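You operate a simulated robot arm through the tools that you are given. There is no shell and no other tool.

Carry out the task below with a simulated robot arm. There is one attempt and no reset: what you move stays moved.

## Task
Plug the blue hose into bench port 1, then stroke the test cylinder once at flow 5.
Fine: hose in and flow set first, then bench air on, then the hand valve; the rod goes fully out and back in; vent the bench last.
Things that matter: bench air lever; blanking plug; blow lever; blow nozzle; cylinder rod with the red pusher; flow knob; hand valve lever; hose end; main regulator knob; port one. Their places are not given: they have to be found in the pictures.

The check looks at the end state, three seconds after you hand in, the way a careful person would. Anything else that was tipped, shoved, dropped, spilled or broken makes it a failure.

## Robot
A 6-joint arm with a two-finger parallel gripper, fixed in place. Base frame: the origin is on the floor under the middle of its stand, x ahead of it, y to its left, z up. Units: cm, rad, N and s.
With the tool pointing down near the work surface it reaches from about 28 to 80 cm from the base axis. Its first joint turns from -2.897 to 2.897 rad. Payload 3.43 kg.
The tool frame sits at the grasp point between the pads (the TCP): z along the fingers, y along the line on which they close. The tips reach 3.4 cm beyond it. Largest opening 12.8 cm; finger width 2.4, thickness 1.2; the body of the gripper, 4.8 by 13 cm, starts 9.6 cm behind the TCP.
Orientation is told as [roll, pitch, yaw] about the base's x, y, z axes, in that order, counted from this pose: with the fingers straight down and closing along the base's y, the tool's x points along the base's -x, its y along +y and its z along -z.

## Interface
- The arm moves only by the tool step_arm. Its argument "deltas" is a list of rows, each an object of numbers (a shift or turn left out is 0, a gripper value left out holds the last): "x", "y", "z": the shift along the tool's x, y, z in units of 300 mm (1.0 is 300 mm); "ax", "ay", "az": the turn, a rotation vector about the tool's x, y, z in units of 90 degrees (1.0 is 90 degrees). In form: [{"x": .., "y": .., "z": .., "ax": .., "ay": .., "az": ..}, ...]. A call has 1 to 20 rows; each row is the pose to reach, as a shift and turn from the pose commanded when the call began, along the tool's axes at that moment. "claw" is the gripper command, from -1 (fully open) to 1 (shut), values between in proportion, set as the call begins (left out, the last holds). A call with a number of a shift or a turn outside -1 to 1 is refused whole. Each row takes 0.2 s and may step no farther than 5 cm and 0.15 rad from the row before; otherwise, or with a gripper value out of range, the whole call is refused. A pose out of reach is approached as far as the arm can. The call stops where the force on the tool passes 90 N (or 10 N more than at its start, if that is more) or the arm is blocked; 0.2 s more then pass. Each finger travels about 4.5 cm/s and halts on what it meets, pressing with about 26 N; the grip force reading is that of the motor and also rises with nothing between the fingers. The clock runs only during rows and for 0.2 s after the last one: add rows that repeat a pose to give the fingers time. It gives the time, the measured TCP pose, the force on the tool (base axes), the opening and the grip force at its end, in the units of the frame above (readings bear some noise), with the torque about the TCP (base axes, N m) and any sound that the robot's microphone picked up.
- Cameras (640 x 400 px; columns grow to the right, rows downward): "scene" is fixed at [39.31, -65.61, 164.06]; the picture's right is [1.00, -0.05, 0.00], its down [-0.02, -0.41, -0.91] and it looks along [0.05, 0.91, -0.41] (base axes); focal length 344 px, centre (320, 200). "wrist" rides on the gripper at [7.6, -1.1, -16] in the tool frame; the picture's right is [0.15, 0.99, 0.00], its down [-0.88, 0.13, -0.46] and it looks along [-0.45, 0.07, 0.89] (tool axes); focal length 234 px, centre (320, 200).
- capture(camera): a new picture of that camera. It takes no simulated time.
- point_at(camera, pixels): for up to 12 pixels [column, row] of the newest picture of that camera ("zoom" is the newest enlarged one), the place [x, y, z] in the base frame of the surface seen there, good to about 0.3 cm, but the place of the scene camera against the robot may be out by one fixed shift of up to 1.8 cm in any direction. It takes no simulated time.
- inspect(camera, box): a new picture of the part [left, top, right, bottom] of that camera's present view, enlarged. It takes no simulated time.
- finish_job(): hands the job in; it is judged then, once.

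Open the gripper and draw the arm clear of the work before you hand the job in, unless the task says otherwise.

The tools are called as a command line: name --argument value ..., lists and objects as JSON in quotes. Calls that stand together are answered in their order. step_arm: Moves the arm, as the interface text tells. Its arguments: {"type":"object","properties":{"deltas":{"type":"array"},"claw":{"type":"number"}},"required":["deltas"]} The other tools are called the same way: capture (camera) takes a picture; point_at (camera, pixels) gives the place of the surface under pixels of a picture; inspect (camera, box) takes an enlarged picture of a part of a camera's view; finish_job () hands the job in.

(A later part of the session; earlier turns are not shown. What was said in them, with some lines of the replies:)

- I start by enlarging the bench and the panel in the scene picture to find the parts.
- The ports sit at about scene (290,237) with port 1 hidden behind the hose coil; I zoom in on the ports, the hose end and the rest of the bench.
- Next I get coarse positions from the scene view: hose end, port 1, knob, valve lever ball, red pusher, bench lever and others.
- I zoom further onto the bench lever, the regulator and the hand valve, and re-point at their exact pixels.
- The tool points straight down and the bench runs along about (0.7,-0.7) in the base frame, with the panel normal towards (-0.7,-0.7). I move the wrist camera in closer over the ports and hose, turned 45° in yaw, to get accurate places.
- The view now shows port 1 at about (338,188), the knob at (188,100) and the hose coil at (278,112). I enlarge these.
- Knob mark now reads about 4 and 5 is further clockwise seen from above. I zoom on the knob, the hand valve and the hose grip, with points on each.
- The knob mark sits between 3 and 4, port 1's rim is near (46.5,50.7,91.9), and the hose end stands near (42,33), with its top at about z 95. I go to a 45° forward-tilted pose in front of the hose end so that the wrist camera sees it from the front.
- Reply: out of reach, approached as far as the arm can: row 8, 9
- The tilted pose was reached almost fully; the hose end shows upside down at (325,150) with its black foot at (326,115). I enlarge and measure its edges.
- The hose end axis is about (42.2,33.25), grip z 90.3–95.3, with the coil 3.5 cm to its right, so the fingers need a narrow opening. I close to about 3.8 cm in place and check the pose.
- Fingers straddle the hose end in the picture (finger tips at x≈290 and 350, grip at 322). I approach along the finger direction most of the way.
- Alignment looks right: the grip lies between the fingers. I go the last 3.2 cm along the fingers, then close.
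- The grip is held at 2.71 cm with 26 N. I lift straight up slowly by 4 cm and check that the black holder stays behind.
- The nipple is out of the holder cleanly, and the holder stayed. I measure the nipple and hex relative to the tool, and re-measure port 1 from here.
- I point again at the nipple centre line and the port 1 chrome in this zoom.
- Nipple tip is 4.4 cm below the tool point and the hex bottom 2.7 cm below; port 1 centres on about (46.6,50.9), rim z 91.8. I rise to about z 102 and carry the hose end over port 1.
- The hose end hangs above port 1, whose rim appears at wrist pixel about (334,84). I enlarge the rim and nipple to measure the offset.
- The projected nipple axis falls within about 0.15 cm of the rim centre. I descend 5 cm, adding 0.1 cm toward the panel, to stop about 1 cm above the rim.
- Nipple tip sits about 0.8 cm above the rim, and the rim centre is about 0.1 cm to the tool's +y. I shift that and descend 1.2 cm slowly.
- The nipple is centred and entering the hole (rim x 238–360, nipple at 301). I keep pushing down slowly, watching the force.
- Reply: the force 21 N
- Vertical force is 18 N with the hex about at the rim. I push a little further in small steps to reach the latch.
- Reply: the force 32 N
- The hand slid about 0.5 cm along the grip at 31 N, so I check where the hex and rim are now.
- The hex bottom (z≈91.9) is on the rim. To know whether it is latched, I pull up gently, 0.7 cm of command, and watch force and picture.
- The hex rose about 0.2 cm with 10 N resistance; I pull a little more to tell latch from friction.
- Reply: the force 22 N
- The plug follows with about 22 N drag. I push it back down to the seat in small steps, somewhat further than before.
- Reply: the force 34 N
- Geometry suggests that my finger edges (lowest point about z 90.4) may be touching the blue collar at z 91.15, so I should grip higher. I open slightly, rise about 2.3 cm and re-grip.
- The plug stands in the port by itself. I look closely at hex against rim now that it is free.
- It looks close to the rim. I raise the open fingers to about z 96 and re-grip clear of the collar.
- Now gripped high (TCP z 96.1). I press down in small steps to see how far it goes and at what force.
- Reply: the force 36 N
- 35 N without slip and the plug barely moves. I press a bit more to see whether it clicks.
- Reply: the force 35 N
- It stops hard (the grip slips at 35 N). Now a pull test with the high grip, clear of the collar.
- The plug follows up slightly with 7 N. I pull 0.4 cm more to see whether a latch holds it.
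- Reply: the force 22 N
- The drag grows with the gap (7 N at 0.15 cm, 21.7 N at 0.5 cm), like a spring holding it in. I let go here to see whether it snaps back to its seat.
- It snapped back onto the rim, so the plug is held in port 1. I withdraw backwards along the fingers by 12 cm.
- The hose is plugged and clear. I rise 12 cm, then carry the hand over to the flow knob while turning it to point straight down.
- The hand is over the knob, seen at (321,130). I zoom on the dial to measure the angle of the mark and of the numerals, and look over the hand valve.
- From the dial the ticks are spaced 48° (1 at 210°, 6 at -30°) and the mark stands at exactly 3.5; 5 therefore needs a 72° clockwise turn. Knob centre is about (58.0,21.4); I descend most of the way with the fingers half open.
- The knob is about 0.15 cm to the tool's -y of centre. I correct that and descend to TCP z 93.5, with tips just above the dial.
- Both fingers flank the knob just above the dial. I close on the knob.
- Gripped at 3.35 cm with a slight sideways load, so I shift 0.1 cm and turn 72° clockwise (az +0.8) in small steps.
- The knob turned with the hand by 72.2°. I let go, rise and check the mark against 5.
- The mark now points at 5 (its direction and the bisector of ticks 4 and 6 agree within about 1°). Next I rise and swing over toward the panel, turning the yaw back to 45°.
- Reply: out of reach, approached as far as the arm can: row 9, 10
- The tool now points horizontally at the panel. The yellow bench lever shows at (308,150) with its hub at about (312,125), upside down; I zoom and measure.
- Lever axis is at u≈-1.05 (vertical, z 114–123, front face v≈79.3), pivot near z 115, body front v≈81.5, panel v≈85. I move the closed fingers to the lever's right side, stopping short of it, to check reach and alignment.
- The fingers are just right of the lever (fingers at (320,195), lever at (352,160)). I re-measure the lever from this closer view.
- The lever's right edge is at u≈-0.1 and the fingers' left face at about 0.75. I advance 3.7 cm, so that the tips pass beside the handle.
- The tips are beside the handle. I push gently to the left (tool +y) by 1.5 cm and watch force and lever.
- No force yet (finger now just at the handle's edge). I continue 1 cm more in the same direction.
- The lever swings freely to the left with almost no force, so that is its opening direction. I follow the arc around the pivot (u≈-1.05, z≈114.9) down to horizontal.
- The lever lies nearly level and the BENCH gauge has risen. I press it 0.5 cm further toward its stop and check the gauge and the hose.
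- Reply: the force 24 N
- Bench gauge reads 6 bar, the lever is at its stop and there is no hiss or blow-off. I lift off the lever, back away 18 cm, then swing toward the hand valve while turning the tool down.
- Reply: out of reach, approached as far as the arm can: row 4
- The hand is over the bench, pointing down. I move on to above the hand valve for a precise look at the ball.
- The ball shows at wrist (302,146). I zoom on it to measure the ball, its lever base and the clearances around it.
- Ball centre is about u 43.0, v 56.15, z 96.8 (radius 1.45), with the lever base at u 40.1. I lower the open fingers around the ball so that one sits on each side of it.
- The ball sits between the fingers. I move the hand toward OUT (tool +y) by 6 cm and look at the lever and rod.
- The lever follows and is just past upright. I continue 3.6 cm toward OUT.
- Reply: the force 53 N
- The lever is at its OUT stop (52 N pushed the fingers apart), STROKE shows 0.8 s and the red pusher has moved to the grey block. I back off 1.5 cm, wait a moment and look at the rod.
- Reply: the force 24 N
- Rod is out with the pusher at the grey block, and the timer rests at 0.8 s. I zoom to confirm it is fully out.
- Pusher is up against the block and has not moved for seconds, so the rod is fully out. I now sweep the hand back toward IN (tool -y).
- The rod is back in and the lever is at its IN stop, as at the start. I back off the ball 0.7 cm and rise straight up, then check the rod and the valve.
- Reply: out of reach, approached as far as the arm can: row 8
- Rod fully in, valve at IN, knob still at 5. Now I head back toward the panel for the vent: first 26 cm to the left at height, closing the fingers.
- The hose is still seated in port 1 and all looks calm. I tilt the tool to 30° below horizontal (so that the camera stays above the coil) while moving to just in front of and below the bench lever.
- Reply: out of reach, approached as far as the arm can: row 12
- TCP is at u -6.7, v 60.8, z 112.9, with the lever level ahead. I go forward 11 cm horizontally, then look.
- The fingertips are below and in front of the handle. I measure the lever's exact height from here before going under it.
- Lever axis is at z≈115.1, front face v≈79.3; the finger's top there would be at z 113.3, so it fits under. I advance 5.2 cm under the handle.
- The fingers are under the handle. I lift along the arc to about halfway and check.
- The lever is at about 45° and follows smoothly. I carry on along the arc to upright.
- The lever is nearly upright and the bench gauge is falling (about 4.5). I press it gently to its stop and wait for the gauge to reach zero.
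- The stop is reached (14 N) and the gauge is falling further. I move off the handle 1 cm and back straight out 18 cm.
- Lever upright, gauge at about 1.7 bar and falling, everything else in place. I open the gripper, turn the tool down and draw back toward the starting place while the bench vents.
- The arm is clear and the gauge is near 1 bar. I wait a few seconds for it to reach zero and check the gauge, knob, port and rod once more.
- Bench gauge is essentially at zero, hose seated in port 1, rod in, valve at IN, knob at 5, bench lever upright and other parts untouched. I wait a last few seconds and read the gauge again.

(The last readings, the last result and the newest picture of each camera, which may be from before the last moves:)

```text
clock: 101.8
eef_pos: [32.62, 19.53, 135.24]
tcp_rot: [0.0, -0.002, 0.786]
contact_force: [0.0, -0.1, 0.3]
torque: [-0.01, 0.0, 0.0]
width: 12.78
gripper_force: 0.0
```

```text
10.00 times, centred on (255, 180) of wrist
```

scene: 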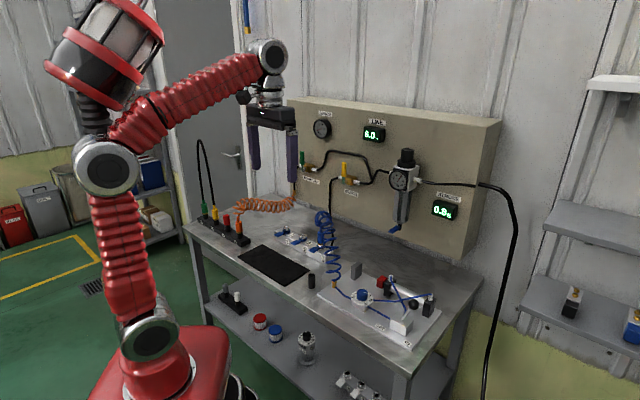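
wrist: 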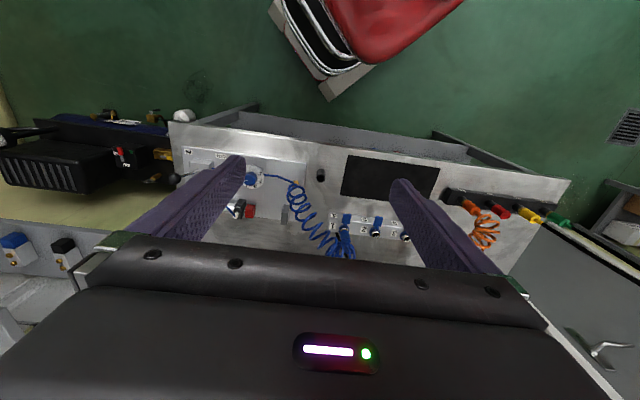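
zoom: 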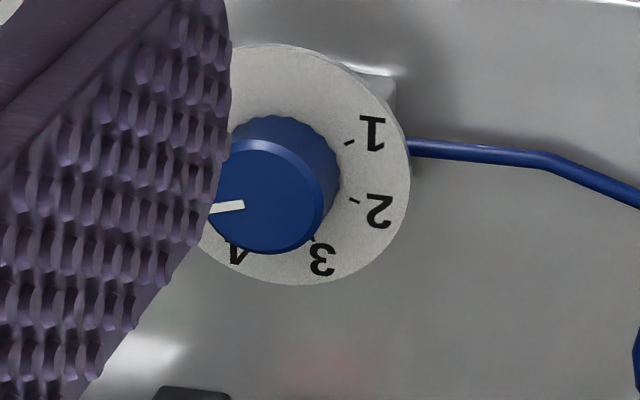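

The bench gauge reads zero, the knob mark points at 5, the gripper is open and the arm is clear. I hand the job in.

finish_job

```text
The job is handed in.
```

The blue hose is plugged into bench port 1, and the test cylinder has made one full stroke, out and back in, at flow 5. The job is handed in.

- **Hose:** I never heard a latch click. With the plug seated I pulled on it, and it resisted up to about 22 N. It went back onto the rim when released, so I took it as held. It stayed put under air, with no hiss.
- **Flow knob:** it started at 3.5, and I turned it 72° clockwise to 5. The mark lined up with 5 to within about 1°.
- **Bench air:** I opened it only after the hose and flow were set. The bench gauge rose to 6 bar.
- **Stroke:** I moved the hand valve to OUT and waited until the pusher was up against the grey block. I then moved it back to IN, and the rod came back in. The STROKE display shows 0.8 s. Pushing to the OUT stop reached about 52 N and spread the fingers, but nothing on the bench looked moved or damaged.
- **Vent:** I closed the bench lever last, and the gauge fell to zero before I handed in.

I did not touch the main regulator, blow lever, blow nozzle or blanking plug. The gripper is open and the arm is clear of the bench.
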